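You operate a simulated robot arm through the tools that you are given. There is no shell and no other tool. Be economical: measure what you need, move in short steps, check, and stop when the job is done.

Carry out the task below with a simulated robot arm. There is one attempt and no reset: what you move stays moved.

TASK
Put one of the clamps from the top of the test bench on the plate there.

It is judged by the outcome, as a careful person would: the job done as asked, and still so three seconds after it is handed in. It fails if anything else is knocked over, pushed out of place, dropped, spilled or broken.

THE ROBOT
A 7-joint arm with a two-finger parallel gripper, fixed in place. Base frame: the origin is at the foot of the arm, x ahead of it, y to its left, z up; the work surface is at about z = 0. Lengths are in mm, angles in rad, forces in N, time in s.
With the tool pointing down near the work surface it reaches from about 240 to 620 mm from the base axis. Its first joint turns from -1.152 to 1.152 rad. Payload 2.6 kg.
Tool frame: the origin (TCP) lies between the finger pads and is the grasp point; the fingertips stand 30 mm ahead of it; z points along the fingers, y is the line along which they close. The gripper opens to 94 mm. The fingers are 28 mm wide and 10 mm thick; the gripper's body (50 by 96 mm) begins 55 mm behind the TCP.
Orientation is that of the tool frame in the base frame, as a unit quaternion [x, y, z, w]. With the fingers straight down and closing along the base's y, the tool's x points along the base's -x, its y along +y and its z along -z.

THE INTERFACE
- The arm moves only by the tool send_rows. Its argument "motion" is a list of rows, each an object of numbers (a shift or turn left out is 0, a gripper value left out holds the last): "tx", "ty", "tz": the shift along the tool's x, y, z in mm; "spin": the turn about the tool's z in rad; "fingers": the gripper command, from -1 (shut) to 1 (fully open), values between in proportion. In form: [{"tx": .., "ty": .., "tz": .., "spin": .., "fingers": ..}, ...]. A call has 1 to 20 rows; each row is the pose to reach, as a shift and turn from the pose commanded when the call began, along the tool's axes at that moment. A row lasts 0.2 s, in which the tool goes at most 50 mm and 0.15 rad; a call with a longer step from one row to the next is refused whole, and so is a gripper value outside its range. A pose out of reach is approached as far as the arm can. The call stops where the force on the tool passes 40 N (or 10 N more than at its start, if that is more) or the arm is blocked; 0.2 s more then pass. The fingers move at their own pace (about 72 mm/s each) and stop on an object; they squeeze with about 27 N. The grip force told is the motor's: it shows also when the fingers shut on nothing. Time passes only in rows, and 0.2 s behind the last, so rows that repeat a pose let the fingers close. It gives the time, the measured TCP pose, the force on the tool (base axes), the opening and the grip force at its end, in the units of the frame above (readings bear some noise), and new pictures: "views" is both (left out), scene, wrist or none.
- Cameras (640 x 400 px; columns grow to the right, rows downward): "scene" is fixed at [30.4, 436.8, 548.6]; the picture's right is [-0.76, -0.64, 0.00], its down [-0.46, 0.54, -0.70] and it looks along [0.45, -0.54, -0.71] (base axes); focal length 285 px, centre (320, 200). "wrist" rides on the gripper at [-37, 0, -58] in the tool frame; the picture's right is [0.00, -1.00, 0.00], its down [0.97, 0.00, -0.24] and it looks along [0.24, 0.00, 0.97] (tool axes); focal length 218 px, centre (320, 200).
- locate(camera, pixels): for up to 12 pixels [column, row] of the newest picture of that camera ("zoom" is the newest enlarged one), the place [x, y, z] in the base frame of the surface seen there, good to about 2 mm. No time passes.
- close_up(camera, box): a new picture of the part [left, top, right, bottom] of that camera's present view, enlarged. No time passes.
- sign_off(): hands the job in; it is judged then, once.

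Work in short steps. Measure before you move; look again where a grasp or a placing could have gone wrong, and mend it. You have 60 turns and 120 pictures in all, the two below and enlarged ones among them. Open the gripper and draw the arm clear of the work before you hand the job in, unless the task says otherwise; then end with one line.

The tools are called after "Emit:" as a command line: name --argument value ..., lists and objects as JSON in quotes. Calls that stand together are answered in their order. send_rows: Moves the arm, as the interface text tells. Its arguments: {"type":"object","properties":{"motion":{"type":"array"},"views":{"type":"string","enum":["both","scene","wrist","none"]}},"required":["motion"]} The other tools are called the same way: locate (camera, pixels) gives the place of the surface under pixels of a picture; close_up (camera, box) takes an enlarged picture of a part of a camera's view; sign_off () hands the job in.

At the start:

```text
clock: 0.0
tool_pos: [311.8, -112.9, 277.0]
tcp_rot: [0.0, 1.0, 0.001, 0.0]
ft_force: [0.4, 0.0, 0.7]
gripper_width: 94.3
finger_force: 0.1
```

scene: 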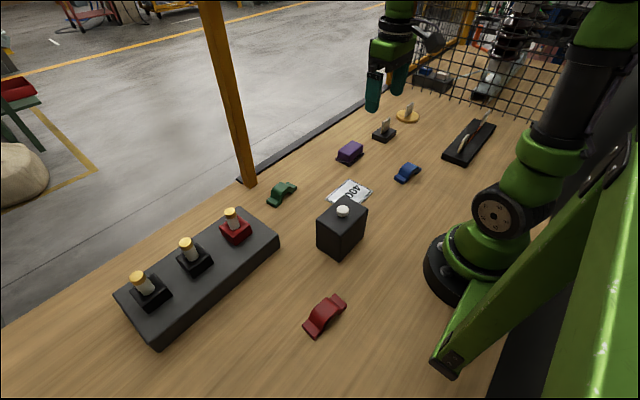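
wrist: 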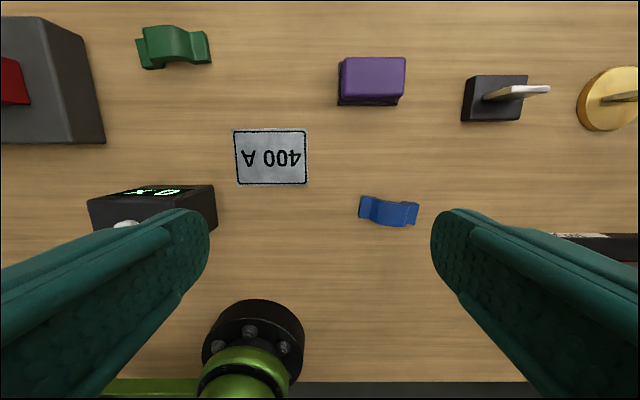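

The scene shows bridge-shaped pieces (green 281,193; blue 407,172; red 325,315), a "400 A" plate (349,192) and other items. I'll enlarge these to identify them before I move.

Emit:
close_up --camera "scene" --box '[250, 80, 510, 243]'

Emit:
close_up --camera "scene" --box '[100, 180, 380, 355]'

Emit:
close_up --camera "wrist" --box '[320, 20, 640, 220]'

Emit:
locate --camera "wrist" --pixels '[[175, 45], [143, 55], [205, 48], [235, 130], [305, 130], [308, 184], [237, 185], [388, 212], [363, 208], [413, 214], [372, 75], [130, 190]]'

Emit:
locate --camera "scene" --pixels '[[325, 315], [309, 325], [341, 300], [281, 190], [407, 170], [349, 192], [342, 211], [408, 116], [348, 150], [384, 132]]'

```text
2.45 times, centred on (380, 162) of scene
```

zoom: 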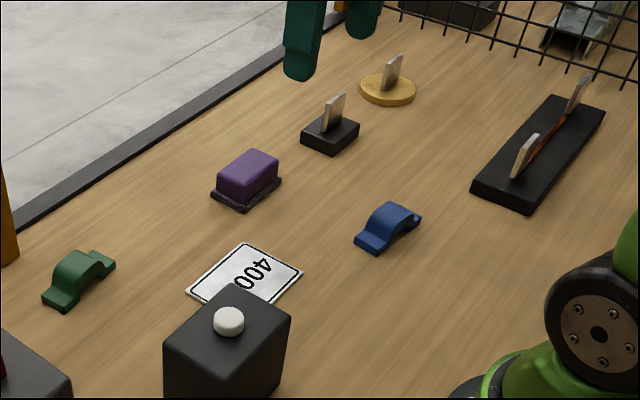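

```text
2.29 times, centred on (240, 268) of scene
```

zoom: 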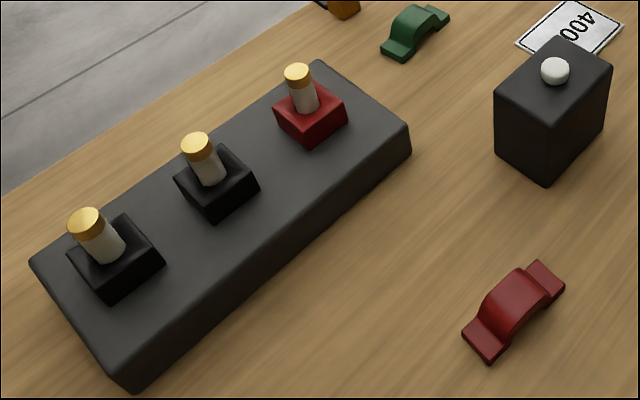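

```text
2.00 times, centred on (480, 120) of wrist
```

zoom: 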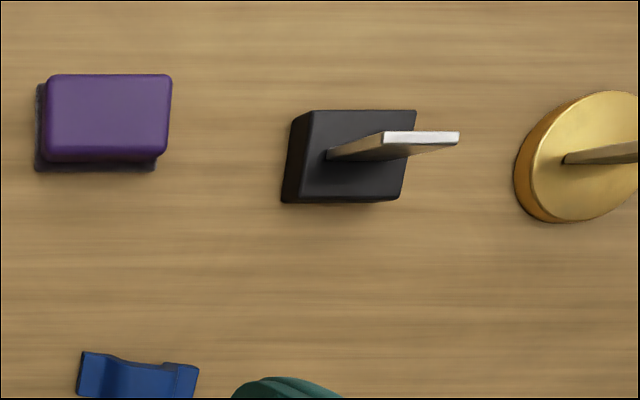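

```text
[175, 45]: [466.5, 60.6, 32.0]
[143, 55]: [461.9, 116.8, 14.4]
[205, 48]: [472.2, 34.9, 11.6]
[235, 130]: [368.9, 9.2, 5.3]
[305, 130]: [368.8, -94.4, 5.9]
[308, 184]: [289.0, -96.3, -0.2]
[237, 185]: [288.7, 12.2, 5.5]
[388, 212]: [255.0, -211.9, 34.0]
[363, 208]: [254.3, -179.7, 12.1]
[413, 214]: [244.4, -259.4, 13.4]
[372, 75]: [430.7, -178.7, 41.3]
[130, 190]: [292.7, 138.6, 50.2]
```

```text
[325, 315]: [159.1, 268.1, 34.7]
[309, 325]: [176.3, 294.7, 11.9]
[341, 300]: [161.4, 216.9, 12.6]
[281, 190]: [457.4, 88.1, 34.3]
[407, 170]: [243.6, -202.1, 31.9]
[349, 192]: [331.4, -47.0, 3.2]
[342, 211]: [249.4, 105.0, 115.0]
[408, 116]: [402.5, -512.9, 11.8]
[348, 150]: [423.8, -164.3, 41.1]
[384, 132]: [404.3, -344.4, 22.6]
```

The clamps are the green, blue and red saddles. The plate is the flat "400 A" one, about x 289–369, y -95–11, top z about 5. Blue at about (249,-218) stands clear and is in reach, so I move above it with the jaw turned to close across its width, then look again.

Emit:
send_rows --motion '[{"tx": 6, "ty": -10, "tz": 0, "spin": 0.14, "fingers": 1}, {"tx": 12, "ty": -20, "tz": 0, "spin": 0.28}, {"tx": 18, "ty": -30, "tz": 5, "spin": 0.42}, {"tx": 24, "ty": -40, "tz": 10, "spin": 0.56}, {"tx": 30, "ty": -50, "tz": 15, "spin": 0.7}, {"tx": 36, "ty": -60, "tz": 20, "spin": 0.84}, {"tx": 42, "ty": -70, "tz": 30, "spin": 0.98}, {"tx": 48, "ty": -80, "tz": 40, "spin": 1.12}, {"tx": 54, "ty": -90, "tz": 50, "spin": 1.26}, {"tx": 60, "ty": -100, "tz": 60, "spin": 1.4}, {"tx": 63, "ty": -105, "tz": 70, "spin": 1.54}, {"tx": 63, "ty": -105, "tz": 77, "spin": 1.69}, {"tx": 63, "ty": -105, "tz": 77, "spin": 1.69}]'

```text
clock: 2.8
tool_pos: [248.1, -217.6, 198.6]
tcp_rot: [0.749, 0.663, 0.0, 0.0]
ft_force: [-0.4, -0.4, -0.1]
gripper_width: 93.8
finger_force: 0.0
```

scene: 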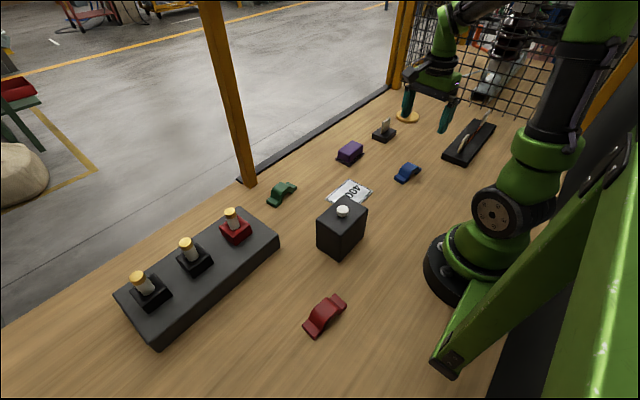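
wrist: 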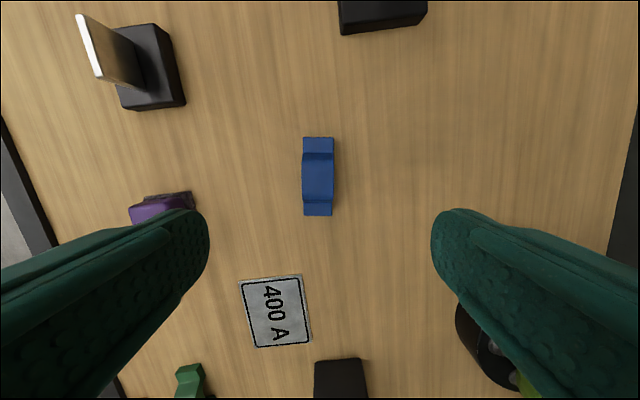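

The blue clamp stands aligned at (318,177). I measure its ends, arch and sides, and the plate corners.

Emit:
locate --camera "wrist" --pixels '[[318, 142], [318, 210], [318, 177], [305, 177], [331, 177], [305, 142], [331, 142], [305, 210], [331, 210], [242, 284], [300, 278], [309, 341]]'

Emit:
close_up --camera "wrist" --box '[220, 120, 380, 220]'

Emit:
locate --camera "wrist" --pixels '[[259, 344], [270, 312], [318, 160], [318, 195], [320, 362], [362, 362]]'

```text
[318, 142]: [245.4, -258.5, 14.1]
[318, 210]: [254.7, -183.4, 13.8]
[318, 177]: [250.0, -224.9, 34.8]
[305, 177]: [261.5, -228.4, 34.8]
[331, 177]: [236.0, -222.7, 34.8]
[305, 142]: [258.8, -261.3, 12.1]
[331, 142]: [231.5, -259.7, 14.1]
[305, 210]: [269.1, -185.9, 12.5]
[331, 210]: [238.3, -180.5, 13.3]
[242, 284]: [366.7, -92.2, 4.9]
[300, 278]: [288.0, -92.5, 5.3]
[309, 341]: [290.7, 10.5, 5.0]
```

```text
4.00 times, centred on (300, 170) of wrist
```

zoom: 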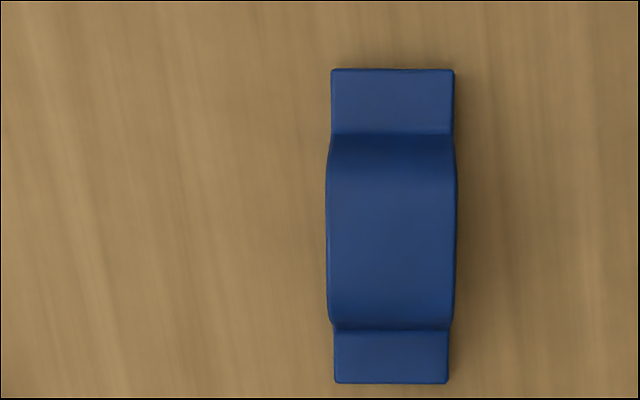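

```text
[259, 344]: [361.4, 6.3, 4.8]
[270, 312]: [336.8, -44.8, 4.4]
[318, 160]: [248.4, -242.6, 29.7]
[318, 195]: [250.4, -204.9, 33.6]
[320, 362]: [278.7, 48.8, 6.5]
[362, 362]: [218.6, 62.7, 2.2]
```

The clamp is about 34 wide, 85 long, 35 high, centred at (250,-221) and in line with the tool. I descend to TCP z≈37 and close.

Emit:
send_rows --motion '[{"tx": -3, "ty": 2.3, "tz": 30, "fingers": 1}, {"tx": -3, "ty": 2.3, "tz": 65}, {"tx": -3, "ty": 2.3, "tz": 100}, {"tx": -3, "ty": 2.3, "tz": 125}, {"tx": -3, "ty": 2.3, "tz": 145}, {"tx": -3, "ty": 2.3, "tz": 155}, {"tx": -3, "ty": 2.3, "tz": 162}, {"tx": -3, "ty": 2.3, "tz": 162}]'

```text
clock: 4.6
tool_pos: [249.3, -220.8, 37.8]
tcp_rot: [0.748, 0.664, 0.0, 0.0]
ft_force: [-0.7, 1.3, -0.3]
gripper_width: 94.0
finger_force: 0.1
```

scene: 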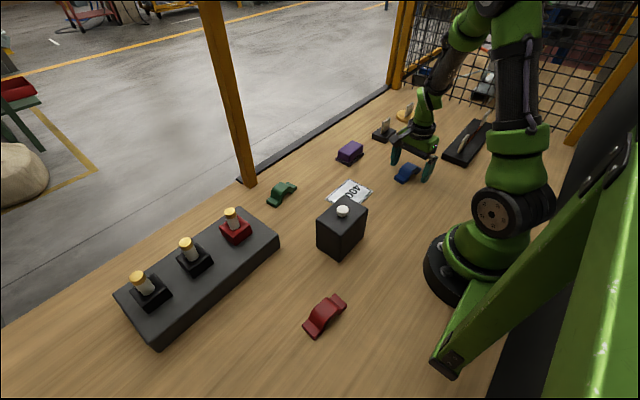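
wrist: 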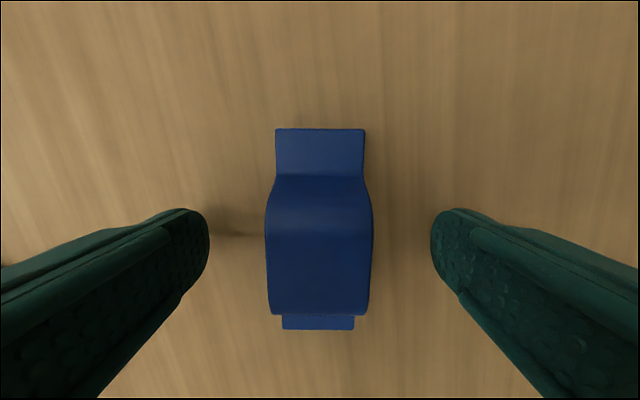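

The clamp is centred between the fingers. I close the gripper.

Emit:
send_rows --motion '[{"fingers": -1}, {"fingers": -1}, {"fingers": -1}, {"fingers": -1}, {"fingers": -1}]' --views "wrist"

```text
clock: 5.8
tool_pos: [249.4, -222.6, 39.3]
tcp_rot: [0.749, 0.663, 0.002, 0.0]
ft_force: [-7.2, 4.3, 33.2]
gripper_width: 34.0
finger_force: 27.2
```

wrist: 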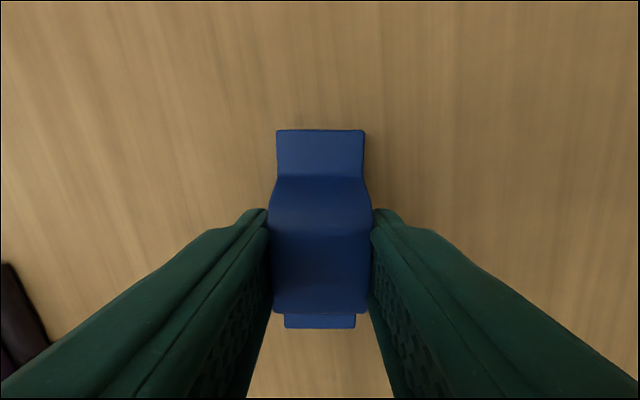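

Held at width 34 with 27 N grip. The upward 33 N suggests the tips bear on the table, so I lift straight up and check.

Emit:
send_rows --motion '[{"tz": -5}, {"tz": -20}, {"tz": -45}, {"tz": -80}, {"tz": -80}]'

```text
clock: 7.0
tool_pos: [249.6, -221.6, 118.9]
tcp_rot: [0.747, 0.664, 0.0, 0.0]
ft_force: [-0.7, -0.1, -2.6]
gripper_width: 34.0
finger_force: 27.0
```

scene: 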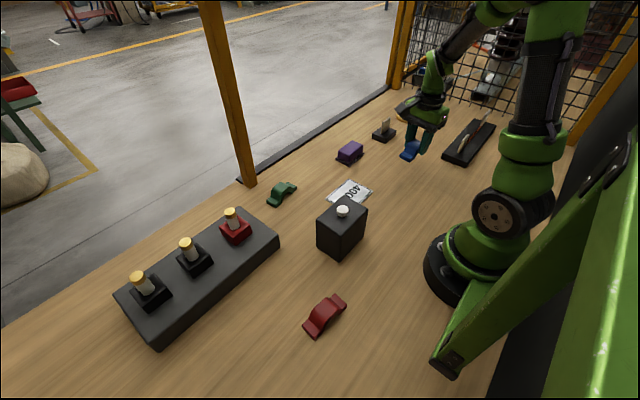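
wrist: 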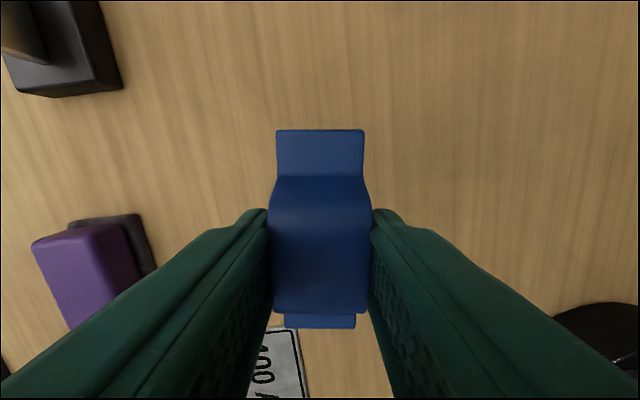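

The clamp is held firmly and level. I carry it over the plate centre (about 328,-42), squaring it to the plate.

Emit:
send_rows --motion '[{"tx": 20, "ty": 6, "spin": -0.02}, {"tx": 50, "ty": 15, "spin": -0.05}, {"tx": 85, "ty": 26, "spin": -0.08}, {"tx": 120, "ty": 36, "spin": -0.1}, {"tx": 150, "ty": 45, "spin": -0.12}, {"tx": 172, "ty": 52, "spin": -0.12}, {"tx": 183, "ty": 55.5, "spin": -0.12}, {"tx": 186.7, "ty": 56.4, "spin": -0.12}, {"tx": 186.7, "ty": 56.4, "spin": -0.12}]'

```text
clock: 9.0
tool_pos: [328.8, -41.8, 117.8]
tcp_rot: [0.706, 0.708, 0.0, 0.0]
ft_force: [-0.1, 0.5, -1.7]
gripper_width: 34.0
finger_force: 27.0
```

scene: 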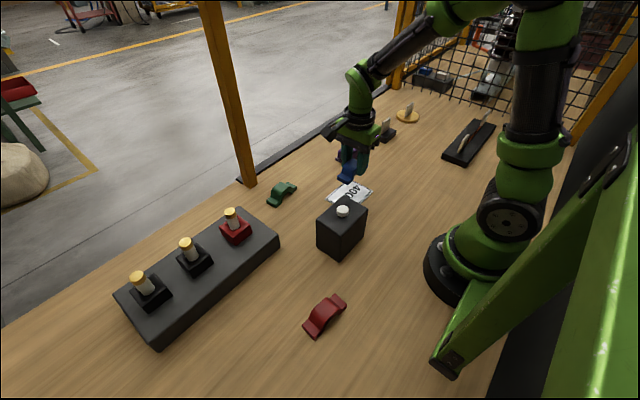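
wrist: 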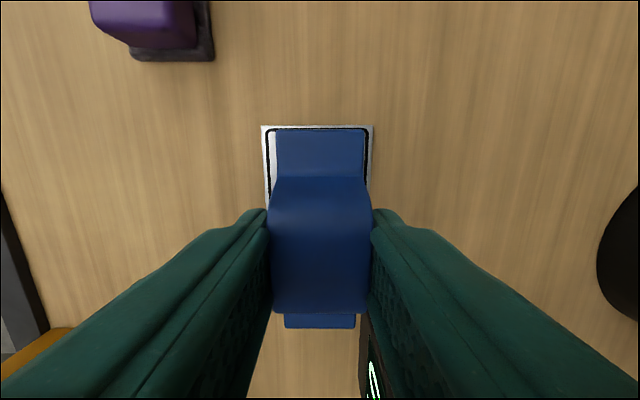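

The clamp sits over the plate and the meter box stays clear in y. I lower it to just above the plate.

Emit:
send_rows --motion '[{"tz": 20}, {"tz": 40}, {"tz": 55}, {"tz": 64}, {"tz": 69}, {"tz": 71}, {"tz": 71}]'

```text
clock: 10.6
tool_pos: [328.6, -43.0, 46.8]
tcp_rot: [0.707, 0.708, 0.0, 0.0]
ft_force: [0.4, 0.0, -3.3]
gripper_width: 34.1
finger_force: 27.5
```

scene: 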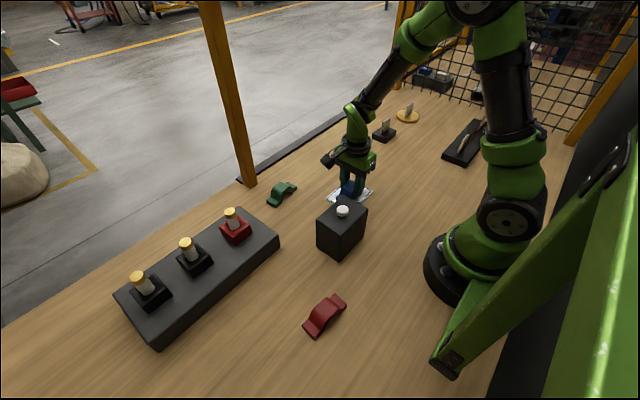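
wrist: 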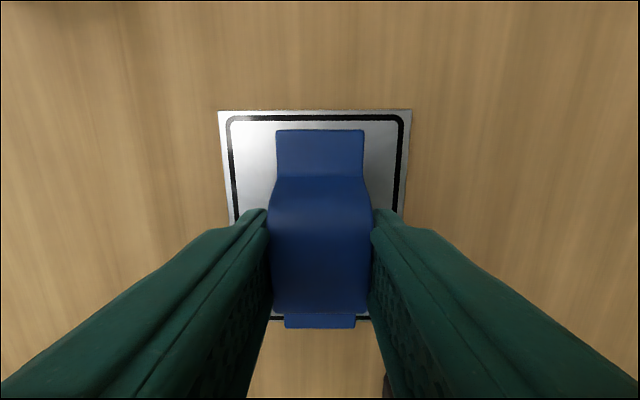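

The far end has margin, but at the bottom the plate edge (row 319) shows close to the clamp's near foot (row 327). I measure both.

Emit:
locate --camera "wrist" --pixels '[[320, 133], [320, 325], [277, 318], [365, 318], [320, 112], [222, 114], [408, 114], [320, 307]]'

Emit:
close_up --camera "scene" --box '[300, 150, 400, 213]'

```text
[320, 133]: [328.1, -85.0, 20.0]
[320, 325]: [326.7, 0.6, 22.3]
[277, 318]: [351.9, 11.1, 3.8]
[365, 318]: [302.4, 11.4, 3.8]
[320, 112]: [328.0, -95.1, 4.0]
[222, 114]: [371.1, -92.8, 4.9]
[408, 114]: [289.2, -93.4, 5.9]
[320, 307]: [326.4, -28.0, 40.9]
```

```text
6.35 times, centred on (350, 182) of scene
```

zoom: 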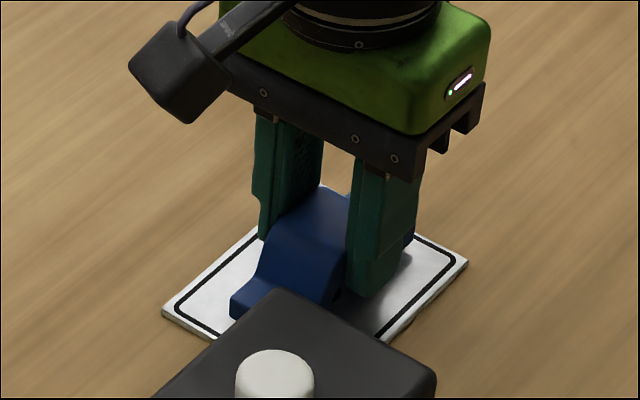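

The clamp spans y -87 to 2 on a plate spanning -95 to 11, so it's centred. Its underside is still about 2–3 mm high, so I lower in small steps until contact.

Emit:
send_rows --motion '[{"tz": 1}, {"tz": 2}, {"tz": 2.5}, {"tz": 2.5}]' --views "none"

```text
clock: 11.6
tool_pos: [327.8, -43.9, 42.2]
tcp_rot: [0.707, 0.708, 0.0, 0.0]
ft_force: [-0.6, -0.7, -2.5]
gripper_width: 34.2
finger_force: 27.0
```

Emit:
send_rows --motion '[{"tz": 0.5}, {"tz": 1}, {"tz": 1}]' --views "wrist"

Emit:
locate --camera "wrist" --pixels '[[320, 133], [310, 133], [320, 325], [240, 150]]'

```text
clock: 12.4
tool_pos: [328.1, -43.9, 41.7]
tcp_rot: [0.706, 0.708, 0.0, 0.001]
ft_force: [0.1, -0.3, -2.9]
gripper_width: 34.0
finger_force: 26.9
```

wrist: 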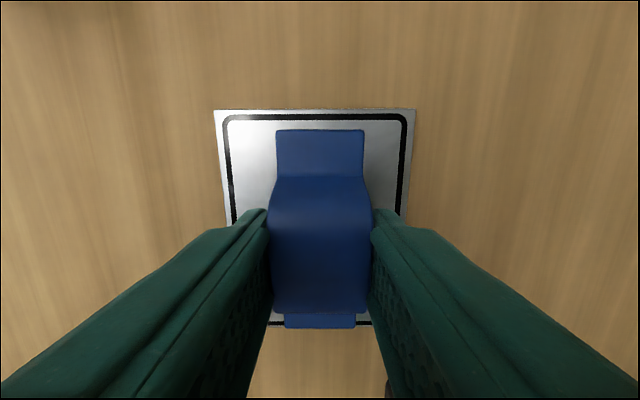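

```text
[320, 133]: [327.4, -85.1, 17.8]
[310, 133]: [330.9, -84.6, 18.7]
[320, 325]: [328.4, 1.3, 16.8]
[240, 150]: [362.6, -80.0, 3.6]
```

Emit:
send_rows --motion '[{"tz": 0.5}, {"tz": 1}, {"tz": 1.5}, {"tz": 1.5}]' --views "none"

```text
clock: 13.4
tool_pos: [328.1, -41.8, 42.2]
tcp_rot: [0.707, 0.707, 0.001, 0.001]
ft_force: [-10.4, 0.4, 35.0]
gripper_width: 34.1
finger_force: 27.2
```

The force of 35 N shows contact. I ease up 1 mm and open the fingers partway, gently.

Emit:
send_rows --motion '[{"tz": -0.6}, {"tz": -1.2}, {"tz": -1.2}, {"tz": -1.2, "fingers": -0.15}, {"tz": -1.2, "fingers": 0.2}, {"tz": -1.2, "fingers": 0.3}, {"tz": -1.2, "fingers": 0.3}]'

```text
clock: 15.0
tool_pos: [328.6, -43.0, 42.1]
tcp_rot: [0.707, 0.708, 0.0, 0.001]
ft_force: [-0.1, 0.6, 0.1]
gripper_width: 61.0
finger_force: 0.0
```

scene: 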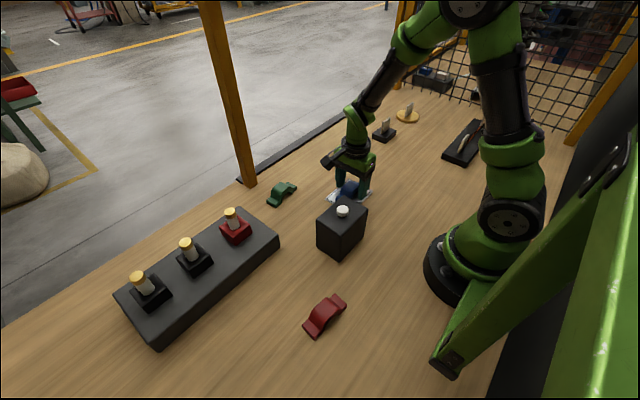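
wrist: 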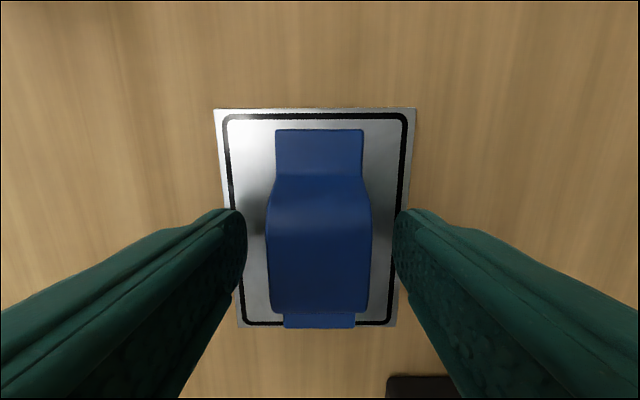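

The clamp is released and lies squarely on the plate. I raise the arm straight up and check.

Emit:
send_rows --motion '[{"tz": -10}, {"tz": -30}, {"tz": -65}, {"tz": -110}, {"tz": -155}, {"tz": -190}, {"tz": -200}, {"tz": -200}]'

Emit:
close_up --camera "scene" --box '[270, 100, 430, 200]'

Emit:
close_up --camera "wrist" --box '[220, 120, 420, 245]'

```text
clock: 16.8
tool_pos: [328.4, -42.7, 243.0]
tcp_rot: [0.707, 0.707, -0.001, 0.0]
ft_force: [-0.4, 0.3, 0.1]
gripper_width: 61.3
finger_force: 0.1
```

scene: 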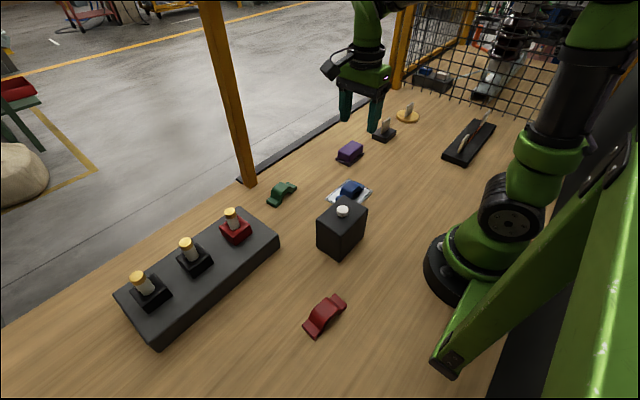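
wrist: 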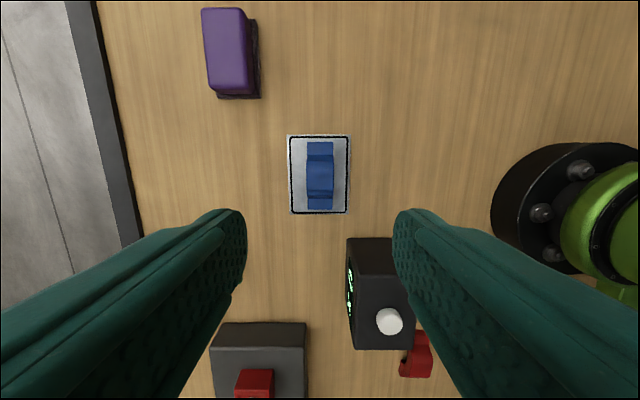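

```text
4.00 times, centred on (350, 150) of scene
```

zoom: 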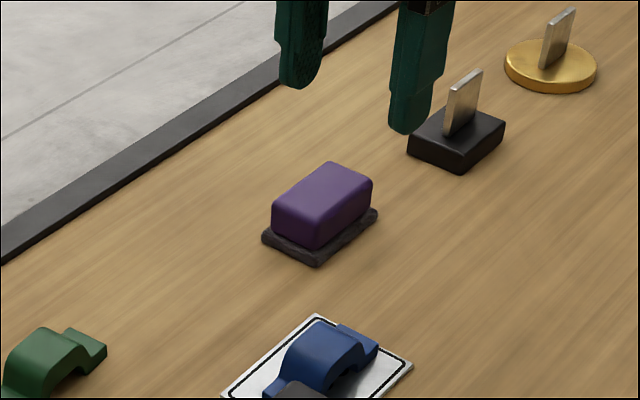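

```text
3.20 times, centred on (320, 182) of wrist
```

zoom: 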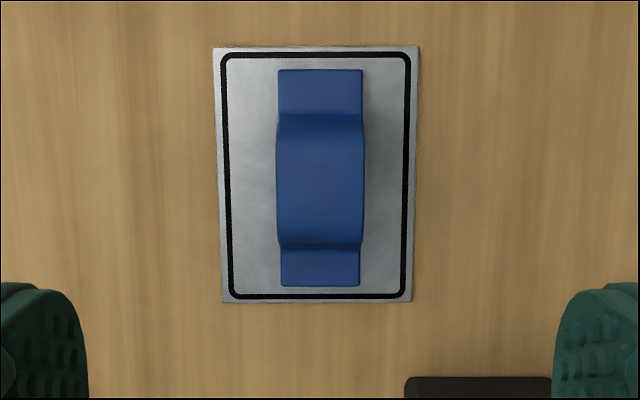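

The blue clamp lies fully on the plate, nothing else has moved, and the arm is clear, so I hand the job in.

Emit:
sign_off

```text
The job is handed in.
```

The blue clamp is lying flat and centred on the "400 A" plate; nothing else was moved, and the arm is drawn clear with the gripper open.
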